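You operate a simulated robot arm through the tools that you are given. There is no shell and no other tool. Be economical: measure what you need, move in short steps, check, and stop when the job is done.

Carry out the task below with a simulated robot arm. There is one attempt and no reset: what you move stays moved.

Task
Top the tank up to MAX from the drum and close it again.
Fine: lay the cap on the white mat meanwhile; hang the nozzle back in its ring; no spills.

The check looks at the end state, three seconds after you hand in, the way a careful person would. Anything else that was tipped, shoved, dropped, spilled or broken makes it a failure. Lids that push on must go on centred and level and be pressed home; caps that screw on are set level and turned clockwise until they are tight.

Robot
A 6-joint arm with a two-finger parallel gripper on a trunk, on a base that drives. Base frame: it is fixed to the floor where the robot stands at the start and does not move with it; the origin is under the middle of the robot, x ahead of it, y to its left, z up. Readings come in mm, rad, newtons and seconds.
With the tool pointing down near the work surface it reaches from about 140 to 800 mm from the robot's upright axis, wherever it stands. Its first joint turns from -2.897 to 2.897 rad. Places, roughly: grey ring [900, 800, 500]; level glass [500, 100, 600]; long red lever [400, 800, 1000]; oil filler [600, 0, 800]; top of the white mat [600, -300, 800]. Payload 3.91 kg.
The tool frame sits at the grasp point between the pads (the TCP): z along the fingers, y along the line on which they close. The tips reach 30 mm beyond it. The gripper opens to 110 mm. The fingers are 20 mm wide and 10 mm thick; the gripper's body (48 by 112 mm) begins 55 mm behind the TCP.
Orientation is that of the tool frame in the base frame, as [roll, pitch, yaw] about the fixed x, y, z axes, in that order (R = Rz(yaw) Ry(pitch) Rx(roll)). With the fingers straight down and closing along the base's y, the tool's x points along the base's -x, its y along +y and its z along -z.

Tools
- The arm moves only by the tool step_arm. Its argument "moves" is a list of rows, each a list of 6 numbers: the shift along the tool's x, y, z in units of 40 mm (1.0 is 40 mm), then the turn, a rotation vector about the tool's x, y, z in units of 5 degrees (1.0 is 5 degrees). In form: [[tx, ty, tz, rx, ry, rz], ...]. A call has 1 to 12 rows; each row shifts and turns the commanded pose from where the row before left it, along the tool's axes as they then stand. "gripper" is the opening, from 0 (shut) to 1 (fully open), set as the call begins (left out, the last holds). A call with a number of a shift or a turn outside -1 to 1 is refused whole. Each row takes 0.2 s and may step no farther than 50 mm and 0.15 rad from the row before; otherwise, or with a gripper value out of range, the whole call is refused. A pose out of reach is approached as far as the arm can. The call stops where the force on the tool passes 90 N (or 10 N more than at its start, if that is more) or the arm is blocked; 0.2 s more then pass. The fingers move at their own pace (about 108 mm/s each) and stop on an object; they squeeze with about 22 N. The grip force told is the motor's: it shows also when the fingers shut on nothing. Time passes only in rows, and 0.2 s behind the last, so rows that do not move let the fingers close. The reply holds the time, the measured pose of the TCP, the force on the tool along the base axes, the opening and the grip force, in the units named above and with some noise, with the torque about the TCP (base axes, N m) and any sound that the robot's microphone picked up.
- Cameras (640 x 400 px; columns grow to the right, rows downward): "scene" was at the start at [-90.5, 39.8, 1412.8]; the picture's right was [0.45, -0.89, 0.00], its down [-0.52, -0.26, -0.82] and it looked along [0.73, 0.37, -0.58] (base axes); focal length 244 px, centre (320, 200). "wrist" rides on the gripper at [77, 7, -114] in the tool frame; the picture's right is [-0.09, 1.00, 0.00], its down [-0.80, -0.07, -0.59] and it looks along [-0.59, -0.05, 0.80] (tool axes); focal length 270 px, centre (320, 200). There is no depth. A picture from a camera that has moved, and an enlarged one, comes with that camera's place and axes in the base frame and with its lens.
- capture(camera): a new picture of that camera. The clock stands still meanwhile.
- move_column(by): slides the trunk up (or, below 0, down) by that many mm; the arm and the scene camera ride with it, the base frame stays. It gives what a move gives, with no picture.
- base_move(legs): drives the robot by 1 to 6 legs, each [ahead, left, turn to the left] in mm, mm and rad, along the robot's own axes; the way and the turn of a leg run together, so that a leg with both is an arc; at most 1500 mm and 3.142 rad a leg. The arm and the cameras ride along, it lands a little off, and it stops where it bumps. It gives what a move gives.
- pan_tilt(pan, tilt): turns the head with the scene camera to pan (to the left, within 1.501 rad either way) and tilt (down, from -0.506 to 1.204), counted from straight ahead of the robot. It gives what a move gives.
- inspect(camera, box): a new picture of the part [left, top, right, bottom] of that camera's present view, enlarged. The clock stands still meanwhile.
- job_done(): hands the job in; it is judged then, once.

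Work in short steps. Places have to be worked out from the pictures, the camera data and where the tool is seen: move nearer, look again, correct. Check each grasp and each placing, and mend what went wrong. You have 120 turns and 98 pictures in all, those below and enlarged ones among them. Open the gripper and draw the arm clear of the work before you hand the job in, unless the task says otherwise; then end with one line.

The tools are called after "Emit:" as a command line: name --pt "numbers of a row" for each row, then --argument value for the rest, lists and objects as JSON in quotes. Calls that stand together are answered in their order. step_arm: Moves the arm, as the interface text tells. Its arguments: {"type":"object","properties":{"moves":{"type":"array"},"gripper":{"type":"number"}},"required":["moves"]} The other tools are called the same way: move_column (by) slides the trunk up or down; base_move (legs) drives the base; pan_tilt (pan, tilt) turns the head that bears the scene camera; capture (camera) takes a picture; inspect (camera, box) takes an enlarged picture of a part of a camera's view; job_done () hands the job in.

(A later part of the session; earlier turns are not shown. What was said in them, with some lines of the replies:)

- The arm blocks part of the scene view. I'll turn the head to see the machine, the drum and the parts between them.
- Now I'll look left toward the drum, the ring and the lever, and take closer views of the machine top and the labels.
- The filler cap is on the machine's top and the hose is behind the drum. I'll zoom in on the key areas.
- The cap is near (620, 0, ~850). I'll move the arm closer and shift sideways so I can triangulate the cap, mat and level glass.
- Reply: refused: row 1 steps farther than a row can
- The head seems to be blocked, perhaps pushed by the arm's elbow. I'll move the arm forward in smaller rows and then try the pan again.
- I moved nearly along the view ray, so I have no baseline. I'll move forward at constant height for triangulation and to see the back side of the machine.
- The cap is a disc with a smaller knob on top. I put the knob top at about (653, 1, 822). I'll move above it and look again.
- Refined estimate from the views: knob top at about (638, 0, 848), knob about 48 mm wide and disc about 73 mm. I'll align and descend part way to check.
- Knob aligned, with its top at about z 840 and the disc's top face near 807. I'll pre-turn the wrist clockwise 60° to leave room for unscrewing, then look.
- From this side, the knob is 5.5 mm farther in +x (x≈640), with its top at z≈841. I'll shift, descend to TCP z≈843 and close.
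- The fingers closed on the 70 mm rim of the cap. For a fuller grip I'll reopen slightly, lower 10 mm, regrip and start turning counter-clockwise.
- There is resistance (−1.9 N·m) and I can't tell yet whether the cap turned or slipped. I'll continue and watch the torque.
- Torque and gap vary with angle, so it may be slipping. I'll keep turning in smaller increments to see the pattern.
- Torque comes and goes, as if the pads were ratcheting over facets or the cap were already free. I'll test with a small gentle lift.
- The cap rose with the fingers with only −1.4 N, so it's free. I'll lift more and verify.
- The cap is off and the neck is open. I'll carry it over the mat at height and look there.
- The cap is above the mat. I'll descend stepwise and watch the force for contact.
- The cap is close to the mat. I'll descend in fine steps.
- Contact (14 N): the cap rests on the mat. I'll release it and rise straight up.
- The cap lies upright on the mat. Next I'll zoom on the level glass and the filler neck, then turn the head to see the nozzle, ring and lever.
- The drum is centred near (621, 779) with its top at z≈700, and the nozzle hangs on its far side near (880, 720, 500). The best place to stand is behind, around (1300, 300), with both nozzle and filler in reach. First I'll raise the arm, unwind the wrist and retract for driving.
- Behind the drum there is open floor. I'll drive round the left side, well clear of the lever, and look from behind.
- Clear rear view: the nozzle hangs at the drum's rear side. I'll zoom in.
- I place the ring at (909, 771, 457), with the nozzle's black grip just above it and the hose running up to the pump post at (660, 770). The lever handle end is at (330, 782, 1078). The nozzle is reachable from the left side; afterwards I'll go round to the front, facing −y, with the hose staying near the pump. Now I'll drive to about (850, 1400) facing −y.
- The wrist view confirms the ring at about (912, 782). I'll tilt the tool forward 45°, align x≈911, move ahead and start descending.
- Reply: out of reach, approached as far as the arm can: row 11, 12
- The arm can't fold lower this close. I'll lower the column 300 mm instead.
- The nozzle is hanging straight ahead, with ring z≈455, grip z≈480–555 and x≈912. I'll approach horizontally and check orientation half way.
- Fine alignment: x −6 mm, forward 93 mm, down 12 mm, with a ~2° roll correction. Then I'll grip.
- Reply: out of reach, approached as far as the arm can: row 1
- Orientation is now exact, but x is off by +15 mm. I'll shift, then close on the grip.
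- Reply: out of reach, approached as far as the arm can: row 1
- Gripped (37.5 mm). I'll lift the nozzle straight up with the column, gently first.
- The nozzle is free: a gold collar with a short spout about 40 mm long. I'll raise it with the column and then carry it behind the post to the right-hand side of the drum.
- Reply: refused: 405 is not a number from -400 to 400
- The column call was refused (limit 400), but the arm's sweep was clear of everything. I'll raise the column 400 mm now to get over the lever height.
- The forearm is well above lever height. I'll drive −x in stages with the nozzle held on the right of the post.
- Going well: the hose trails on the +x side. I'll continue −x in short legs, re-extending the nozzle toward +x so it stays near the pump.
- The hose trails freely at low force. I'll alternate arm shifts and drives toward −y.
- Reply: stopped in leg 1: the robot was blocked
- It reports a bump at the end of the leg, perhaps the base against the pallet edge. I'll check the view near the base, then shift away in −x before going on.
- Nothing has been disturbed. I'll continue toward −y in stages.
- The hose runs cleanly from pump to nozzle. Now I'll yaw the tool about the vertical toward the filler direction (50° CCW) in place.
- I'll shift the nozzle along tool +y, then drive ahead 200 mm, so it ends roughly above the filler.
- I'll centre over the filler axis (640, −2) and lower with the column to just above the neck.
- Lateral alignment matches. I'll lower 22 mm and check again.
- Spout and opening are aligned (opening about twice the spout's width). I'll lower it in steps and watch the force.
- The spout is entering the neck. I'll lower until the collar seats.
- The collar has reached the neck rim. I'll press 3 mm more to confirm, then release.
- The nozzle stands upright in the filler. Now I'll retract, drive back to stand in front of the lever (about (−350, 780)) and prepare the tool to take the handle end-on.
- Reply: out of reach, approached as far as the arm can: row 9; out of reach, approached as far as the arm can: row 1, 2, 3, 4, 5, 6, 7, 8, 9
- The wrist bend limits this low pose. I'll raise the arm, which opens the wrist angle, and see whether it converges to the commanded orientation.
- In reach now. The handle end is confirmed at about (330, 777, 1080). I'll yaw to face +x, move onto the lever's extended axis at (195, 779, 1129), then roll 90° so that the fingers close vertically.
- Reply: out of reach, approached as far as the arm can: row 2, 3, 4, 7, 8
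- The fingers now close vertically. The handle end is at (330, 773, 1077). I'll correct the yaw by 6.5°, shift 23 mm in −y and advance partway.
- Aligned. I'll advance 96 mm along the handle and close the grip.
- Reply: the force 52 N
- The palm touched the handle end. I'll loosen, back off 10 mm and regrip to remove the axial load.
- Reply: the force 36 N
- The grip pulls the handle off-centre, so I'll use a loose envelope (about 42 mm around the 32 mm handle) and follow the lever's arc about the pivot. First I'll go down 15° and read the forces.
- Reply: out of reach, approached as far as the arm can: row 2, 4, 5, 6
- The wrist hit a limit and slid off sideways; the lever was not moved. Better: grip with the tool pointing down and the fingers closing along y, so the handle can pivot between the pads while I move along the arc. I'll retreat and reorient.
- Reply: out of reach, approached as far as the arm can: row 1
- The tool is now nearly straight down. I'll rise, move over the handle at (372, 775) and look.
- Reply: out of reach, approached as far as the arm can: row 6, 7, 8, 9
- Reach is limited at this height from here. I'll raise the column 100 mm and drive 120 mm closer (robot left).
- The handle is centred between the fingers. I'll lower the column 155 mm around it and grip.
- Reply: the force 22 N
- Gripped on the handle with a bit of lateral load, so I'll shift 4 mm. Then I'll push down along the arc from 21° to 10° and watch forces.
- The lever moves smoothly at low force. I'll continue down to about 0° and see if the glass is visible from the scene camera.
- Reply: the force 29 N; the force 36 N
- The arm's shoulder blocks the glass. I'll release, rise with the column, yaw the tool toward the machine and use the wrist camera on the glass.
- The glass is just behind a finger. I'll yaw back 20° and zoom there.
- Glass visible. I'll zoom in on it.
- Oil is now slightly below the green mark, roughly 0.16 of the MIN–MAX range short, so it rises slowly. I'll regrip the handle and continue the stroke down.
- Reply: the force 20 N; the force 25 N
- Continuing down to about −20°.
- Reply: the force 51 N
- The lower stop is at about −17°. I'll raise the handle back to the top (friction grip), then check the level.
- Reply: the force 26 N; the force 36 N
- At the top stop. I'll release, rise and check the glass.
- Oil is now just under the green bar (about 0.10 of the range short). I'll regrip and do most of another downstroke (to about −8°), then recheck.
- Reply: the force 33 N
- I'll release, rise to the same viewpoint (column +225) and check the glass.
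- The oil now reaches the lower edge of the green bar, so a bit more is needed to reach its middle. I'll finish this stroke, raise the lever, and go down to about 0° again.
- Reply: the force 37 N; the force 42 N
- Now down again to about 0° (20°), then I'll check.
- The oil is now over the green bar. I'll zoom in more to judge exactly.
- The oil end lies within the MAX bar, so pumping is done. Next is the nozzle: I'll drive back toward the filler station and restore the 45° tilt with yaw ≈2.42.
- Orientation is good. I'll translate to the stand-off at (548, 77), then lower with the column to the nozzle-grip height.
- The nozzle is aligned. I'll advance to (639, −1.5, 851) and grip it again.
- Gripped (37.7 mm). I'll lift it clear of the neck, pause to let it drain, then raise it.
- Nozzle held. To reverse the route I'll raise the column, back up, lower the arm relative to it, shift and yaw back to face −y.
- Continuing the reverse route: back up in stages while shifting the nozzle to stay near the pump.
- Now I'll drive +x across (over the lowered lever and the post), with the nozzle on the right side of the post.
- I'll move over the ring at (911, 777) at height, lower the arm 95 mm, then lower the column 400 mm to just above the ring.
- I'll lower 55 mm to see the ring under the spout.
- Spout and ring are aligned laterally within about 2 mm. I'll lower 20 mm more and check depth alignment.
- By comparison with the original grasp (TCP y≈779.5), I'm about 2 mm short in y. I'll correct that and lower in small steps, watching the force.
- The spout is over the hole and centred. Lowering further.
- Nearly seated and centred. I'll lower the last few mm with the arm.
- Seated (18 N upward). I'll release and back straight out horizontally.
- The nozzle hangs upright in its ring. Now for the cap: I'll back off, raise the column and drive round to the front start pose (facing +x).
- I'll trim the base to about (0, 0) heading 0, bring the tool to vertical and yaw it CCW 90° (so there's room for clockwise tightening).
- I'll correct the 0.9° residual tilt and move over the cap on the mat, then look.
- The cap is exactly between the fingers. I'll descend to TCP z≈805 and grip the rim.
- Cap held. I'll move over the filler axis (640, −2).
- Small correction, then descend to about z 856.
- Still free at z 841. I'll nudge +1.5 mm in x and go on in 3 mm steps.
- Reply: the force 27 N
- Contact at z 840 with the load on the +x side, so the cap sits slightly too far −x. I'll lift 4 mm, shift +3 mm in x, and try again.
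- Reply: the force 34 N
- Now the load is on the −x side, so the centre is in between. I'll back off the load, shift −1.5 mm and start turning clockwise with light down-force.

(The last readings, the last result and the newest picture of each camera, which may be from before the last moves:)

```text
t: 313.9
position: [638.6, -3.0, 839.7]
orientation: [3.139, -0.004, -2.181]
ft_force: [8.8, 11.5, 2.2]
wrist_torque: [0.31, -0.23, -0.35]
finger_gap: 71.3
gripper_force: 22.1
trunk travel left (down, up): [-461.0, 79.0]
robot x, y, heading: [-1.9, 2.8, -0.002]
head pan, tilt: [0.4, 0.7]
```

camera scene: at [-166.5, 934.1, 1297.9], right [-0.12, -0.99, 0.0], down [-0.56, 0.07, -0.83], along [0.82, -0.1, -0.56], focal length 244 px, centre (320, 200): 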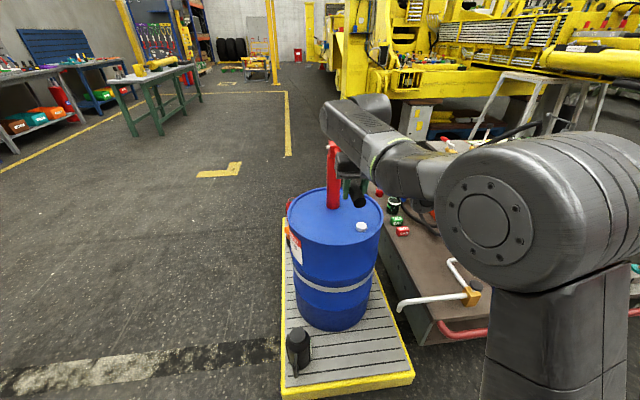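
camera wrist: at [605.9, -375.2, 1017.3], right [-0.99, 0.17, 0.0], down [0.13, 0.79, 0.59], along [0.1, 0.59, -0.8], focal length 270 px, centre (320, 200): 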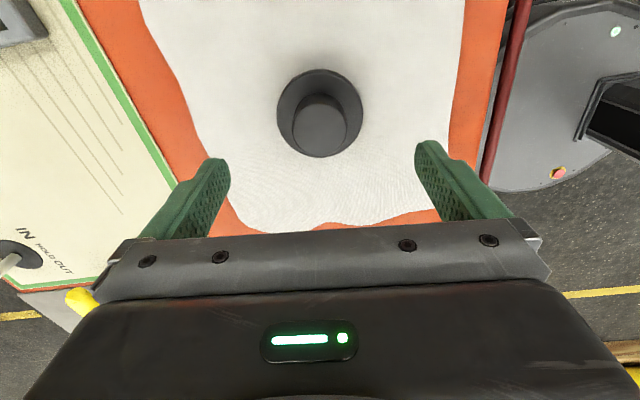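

The cap dropped on centre. I'll shift slightly with the lateral force, press down a little and keep turning clockwise.

Emit:
step_arm --pt "-0.045 0 0.05 0 0 0" --pt "0 0 0.05 0 0 0" --pt "0 0 0 0 0 0"

Emit:
step_arm --pt "0 0 0.01 0 0 1" --pt "0 0 0.01 0 0 1" --pt "0 0 0.01 0 0 1" --pt "0 0 0.01 0 0 1" --pt "0 0 0.01 0 0 1" --pt "0 0 0.01 0 0 1"

Emit:
step_arm --pt "0 0 0.01 0 0 1" --pt "0 0 0.01 0 0 1" --pt "0 0 0.01 0 0 1" --pt "0 0 0.01 0 0 1" --pt "0 0 0.01 0 0 1" --pt "0 0 0.01 0 0 1"

```text
t: 314.7
position: [639.5, -2.7, 834.9]
orientation: [3.14, -0.002, -2.175]
ft_force: [-0.3, -9.5, 18.6]
wrist_torque: [-0.67, -0.3, -0.48]
finger_gap: 71.6
gripper_force: 22.0
trunk travel left (down, up): [-461.0, 79.0]
robot x, y, heading: [-2.9, 2.9, -0.003]
head pan, tilt: [0.4, 0.7]
```

```text
t: 316.1
position: [647.3, 1.5, 833.0]
orientation: [-3.139, 0.005, -2.691]
ft_force: [37.6, 4.0, 2.9]
wrist_torque: [-0.53, -0.69, 3.68]
finger_gap: 73.0
gripper_force: 45.0
trunk travel left (down, up): [-461.0, 79.0]
robot x, y, heading: [-6.1, 1.5, -0.0]
head pan, tilt: [0.4, 0.7]
```

```text
t: 317.5
position: [639.9, -1.3, 828.2]
orientation: [-3.141, -0.005, 3.058]
ft_force: [-1.9, -5.0, 1.7]
wrist_torque: [-0.09, 0.16, 0.01]
finger_gap: 70.6
gripper_force: 22.2
trunk travel left (down, up): [-461.0, 79.0]
robot x, y, heading: [-2.5, 3.9, -0.004]
head pan, tilt: [0.4, 0.7]
```

Torque peaked at 3.7 N·m (tight or slipping). I'll look at the cap.

Emit:
capture --camera "wrist"

```text
2 pictures are left
camera wrist: at [563.5, 11.8, 945.0], right [0.17, 0.99, 0.0], down [0.8, -0.14, 0.59], along [0.58, -0.1, -0.81], focal length 270 px, centre (320, 200)
```

wrist: 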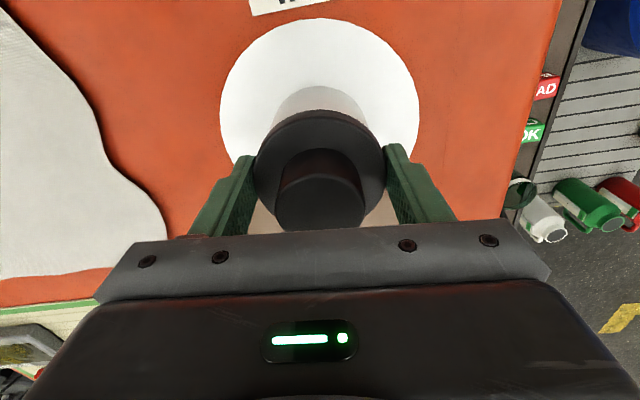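

The cap is level, centred and at its original height. I'll turn further clockwise to confirm it's tight.

Emit:
step_arm --pt "0 0 0 0 0 1" --pt "0 0 0 0 0 1" --pt "0 0 0 0 0 1"

Emit:
step_arm --pt "0 0 0 0 0 1" --pt "0 0 0 0 0 1" --pt "0 0 0 0 0 1"

Emit:
step_arm --pt "0 0 0 0 0 1" --pt "0 0 0 0 0 1" --pt "0 0 0 0 0 1"

Emit:
step_arm --pt "0 0 0 0 0 1" --pt "0 0 0 0 0 1" --pt "0 0 0 0 0 1"

```text
t: 318.3
position: [642.8, -3.6, 828.3]
orientation: [-3.141, -0.002, 2.8]
ft_force: [9.1, -20.5, -5.4]
wrist_torque: [-0.57, -0.4, 2.53]
finger_gap: 73.3
gripper_force: 44.9
trunk travel left (down, up): [-461.0, 79.0]
robot x, y, heading: [-0.1, 0.8, -0.003]
head pan, tilt: [0.4, 0.7]
```

```text
t: 319.1
position: [643.5, -3.8, 828.9]
orientation: [-3.141, -0.001, 2.538]
ft_force: [17.9, -28.6, -2.2]
wrist_torque: [-0.59, -0.62, 0.94]
finger_gap: 71.4
gripper_force: 44.9
trunk travel left (down, up): [-461.0, 79.0]
robot x, y, heading: [-3.8, 3.6, -0.002]
head pan, tilt: [0.4, 0.7]
```

```text
t: 319.9
position: [638.9, -1.3, 829.3]
orientation: [-3.138, 0.0, 2.276]
ft_force: [-6.7, -9.1, 1.4]
wrist_torque: [-0.03, 0.28, 0.21]
finger_gap: 70.5
gripper_force: 22.4
trunk travel left (down, up): [-461.0, 79.0]
robot x, y, heading: [-2.2, 3.2, -0.001]
head pan, tilt: [0.4, 0.7]
```

```text
t: 320.7
position: [641.2, -2.3, 828.7]
orientation: [-3.139, -0.001, 2.016]
ft_force: [-10.9, -18.1, -2.0]
wrist_torque: [-0.46, 0.05, 2.55]
finger_gap: 73.2
gripper_force: 45.2
trunk travel left (down, up): [-461.0, 79.0]
robot x, y, heading: [-2.8, 0.7, 0.001]
head pan, tilt: [0.4, 0.7]
```

To be sure, I'll release, wind back 100° CCW, regrip and tighten again clockwise.

Emit:
step_arm --pt "0 0 0 0 0 0" --pt "0 0 0 0 0 0" --pt "0 0 0 0 0 -1" --pt "0 0 0 0 0 -1" --pt "0 0 0 0 0 -1" --pt "0 0 0 0 0 -1" --pt "0 0 0 0 0 -1" --pt "0 0 0 0 0 -1" --pt "0 0 0 0 0 -1" --pt "0 0 0 0 0 -1" --pt "0 0 0 0 0 -1" --pt "0 0 0 0 0 -1" --gripper 0.85

Emit:
step_arm --pt "0 0 0 0 0 -1" --pt "0 0 0 0 0 -1" --pt "0 0 0 0 0 -1" --pt "0 0 0 0 0 -1" --pt "0 0 0 0 0 -1" --pt "0 0 0 0 0 -1" --pt "0 0 0 0 0 -1" --pt "0 0 0 0 0 -1" --pt "0 0 0 0 0 -1" --pt "0 0 0 0 0 -1"

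Emit:
step_arm --pt "0 0 0 0 0 0" --pt "0 0 0 0 0 0" --pt "0 0 0 0 0 0" --gripper 0.0

Emit:
step_arm --pt "0 0 0 0 0 1" --pt "0 0 0 0 0 1"

Emit:
step_arm --pt "0 0 0 0 0 1" --pt "0 0 0 0 0 1"

Emit:
step_arm --pt "0 0 0 0 0 1" --pt "0 0 0 0 0 1"

Emit:
step_arm --pt "0 0 0 0 0 1" --pt "0 0 0 0 0 1"

```text
t: 323.3
position: [641.2, 0.7, 829.1]
orientation: [-3.141, -0.003, 2.891]
ft_force: [-0.4, -0.8, 0.5]
wrist_torque: [0.0, 0.03, -0.01]
finger_gap: 93.6
gripper_force: 0.0
trunk travel left (down, up): [-461.0, 79.0]
robot x, y, heading: [-2.9, 3.0, 0.0]
head pan, tilt: [0.4, 0.7]
```

```text
t: 325.5
position: [641.0, 0.5, 828.2]
orientation: [-3.141, -0.001, -2.52]
ft_force: [-0.1, 0.2, 0.6]
wrist_torque: [-0.01, -0.02, 0.01]
finger_gap: 93.4
gripper_force: 0.0
trunk travel left (down, up): [-461.0, 79.0]
robot x, y, heading: [-4.3, 1.8, 0.003]
head pan, tilt: [0.4, 0.7]
```

```text
t: 326.3
position: [642.2, -0.9, 829.2]
orientation: [3.141, -0.002, -2.524]
ft_force: [3.0, -3.9, -0.2]
wrist_torque: [-0.19, -0.21, 0.78]
finger_gap: 71.5
gripper_force: 22.0
trunk travel left (down, up): [-461.0, 79.0]
robot x, y, heading: [-4.5, -0.4, -0.0]
head pan, tilt: [0.4, 0.7]
```

```text
t: 326.9
position: [643.8, -0.1, 829.9]
orientation: [3.141, 0.0, -2.697]
ft_force: [14.0, -1.8, -0.3]
wrist_torque: [0.57, -0.54, 2.39]
finger_gap: 73.0
gripper_force: 45.2
trunk travel left (down, up): [-461.0, 79.0]
robot x, y, heading: [-2.6, 8.6, -0.001]
head pan, tilt: [0.4, 0.7]
```

```text
t: 327.5
position: [640.5, -1.8, 829.7]
orientation: [3.14, -0.004, -2.872]
ft_force: [8.1, -7.1, -1.7]
wrist_torque: [-0.34, -0.36, 2.01]
finger_gap: 72.7
gripper_force: 45.5
trunk travel left (down, up): [-461.0, 79.0]
robot x, y, heading: [-4.0, 2.6, -0.002]
head pan, tilt: [0.4, 0.7]
```

```text
t: 328.1
position: [639.9, -0.8, 829.9]
orientation: [-3.141, -0.005, -3.048]
ft_force: [1.7, -8.2, 0.1]
wrist_torque: [-0.2, 0.03, -0.06]
finger_gap: 70.9
gripper_force: 21.7
trunk travel left (down, up): [-461.0, 79.0]
robot x, y, heading: [-7.0, 3.5, -0.008]
head pan, tilt: [0.4, 0.7]
```

```text
t: 328.7
position: [642.3, -2.1, 830.9]
orientation: [3.141, 0.0, 3.062]
ft_force: [2.0, -8.8, 0.2]
wrist_torque: [-0.17, -0.06, 0.2]
finger_gap: 70.8
gripper_force: 22.4
trunk travel left (down, up): [-461.0, 79.0]
robot x, y, heading: [-3.2, 2.8, -0.001]
head pan, tilt: [0.4, 0.7]
```

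The torque peaks now recur at fixed absolute angles 45° apart, so the pads are slipping over the facets of a cap that no longer turns. It is tight, at its original height. I'll release and rise clear.

Emit:
step_arm --pt "0 0 0 0 0 0" --pt "0 0 0 0 0 0" --pt "0 0 0 0 0 0" --gripper 1.0

Emit:
step_arm --pt "0 0 -0.8 0 0 0" --pt "0 0 -1 0 0 0" --pt "0 0 -1 0 0 0" --pt "0 0 -1 0 0 0" --pt "0 0 -1 0 0 0" --pt "0.9 -0.5 -0.5 0 0 0" --pt "0.9 -0.5 -0.5 0 0 0" --pt "0.9 -0.5 -0.5 0 0 0" --pt "0.9 -0.5 -0.5 0 0 0" --pt "0.9 -0.5 -0.5 0 0 0"

Emit:
pan_tilt --pan 0.35 --tilt 0.75

Emit:
inspect --camera "wrist" --box '[240, 0, 480, 200]'

```text
t: 329.5
position: [641.2, -0.2, 830.1]
orientation: [-3.14, -0.002, 3.063]
ft_force: [-0.3, -0.2, -0.6]
wrist_torque: [0.01, -0.01, 0.02]
finger_gap: 110.1
gripper_force: 0.1
trunk travel left (down, up): [-461.0, 79.0]
robot x, y, heading: [-6.1, 2.8, 0.006]
head pan, tilt: [0.4, 0.7]
```

```text
t: 331.7
position: [451.3, -86.1, 1122.4]
orientation: [3.14, -0.001, 3.062]
ft_force: [-0.4, 0.1, 0.8]
wrist_torque: [0.0, 0.01, -0.02]
finger_gap: 110.1
gripper_force: 0.1
trunk travel left (down, up): [-461.0, 79.0]
robot x, y, heading: [-3.6, 1.8, 0.003]
head pan, tilt: [0.4, 0.7]
```

```text
t: 332.3
position: [453.2, -86.7, 1122.4]
orientation: [3.141, -0.003, 3.062]
ft_force: [-0.6, 1.1, -0.9]
wrist_torque: [0.0, 0.02, -0.02]
finger_gap: 110.2
gripper_force: 0.0
trunk travel left (down, up): [-461.0, 79.0]
robot x, y, heading: [-1.4, 4.6, 0.002]
head pan, tilt: [0.351, 0.75]
```

```text
2.00 times, centred on (360, 100) of wrist
camera zoom: at [376.5, -73.8, 1237.5], right [0.17, 0.99, 0.0], down [0.79, -0.13, 0.59], along [0.58, -0.1, -0.8], focal length 541 px, centre (240, 400)
```

zoom: 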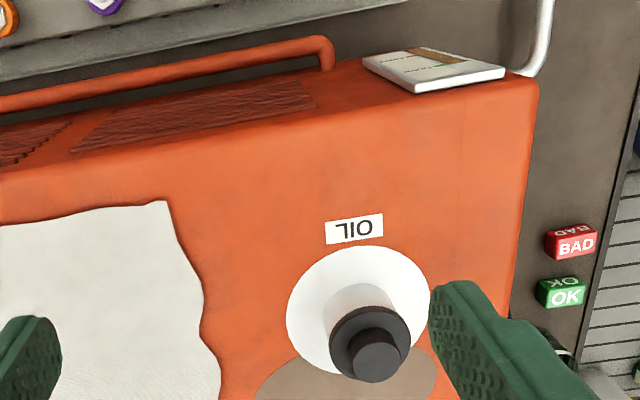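

The cap sits level and centred. I'll swing the arm to the right and use the last picture for the level glass.

Emit:
step_arm --pt "0 -1 0 0 0 0" --pt "0 -1 0 0 0 0" --pt "0 -1 0 0 0 0" --pt "0 -1 0 0 0 0" --pt "0 -1 0 0 0 0" --pt "0 -1 0 0 0 0"

Emit:
pan_tilt --pan 0.0 --tilt 0.75

Emit:
inspect --camera "scene" --box '[265, 205, 335, 285]'

```text
t: 333.7
position: [434.8, -325.4, 1120.5]
orientation: [3.141, -0.001, 3.062]
ft_force: [0.0, 0.5, 0.4]
wrist_torque: [0.01, 0.01, 0.03]
finger_gap: 109.9
gripper_force: 0.1
trunk travel left (down, up): [-461.0, 79.0]
robot x, y, heading: [-8.3, 4.3, -0.002]
head pan, tilt: [0.351, 0.75]
```

```text
t: 334.5
position: [434.9, -324.1, 1120.4]
orientation: [-3.141, -0.001, 3.064]
ft_force: [-0.6, -0.2, 0.3]
wrist_torque: [-0.03, -0.01, -0.01]
finger_gap: 110.0
gripper_force: 0.0
trunk travel left (down, up): [-461.0, 79.0]
robot x, y, heading: [-3.5, 0.2, 0.003]
head pan, tilt: [0.0, 0.75]
```

```text
5.00 times, centred on (300, 245) of scene
camera zoom: at [-89.4, 3.0, 1512.5], right [0.0, -1.0, 0.0], down [-0.68, 0.0, -0.73], along [0.73, 0.0, -0.68], focal length 1222 px, centre (420, -25)
```

zoom: 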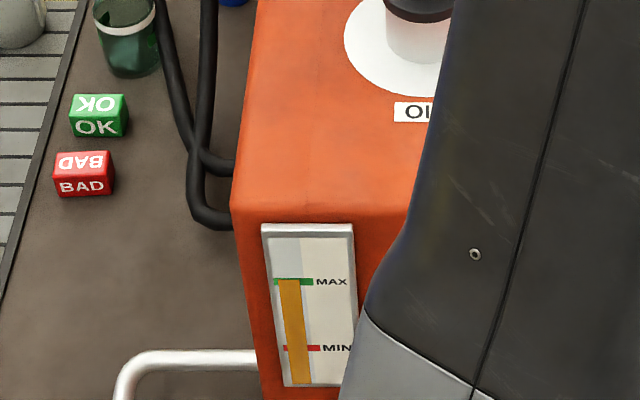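

The oil stands at the MAX mark, the cap is on, the nozzle is in its ring and the arm is clear with the gripper open. I'm handing in.

Emit:
job_done

```text
The job is handed in.
```

I topped the tank up to MAX from the drum, screwed the cap back on tight and level, and hung the nozzle back in its ring; I saw no spills.
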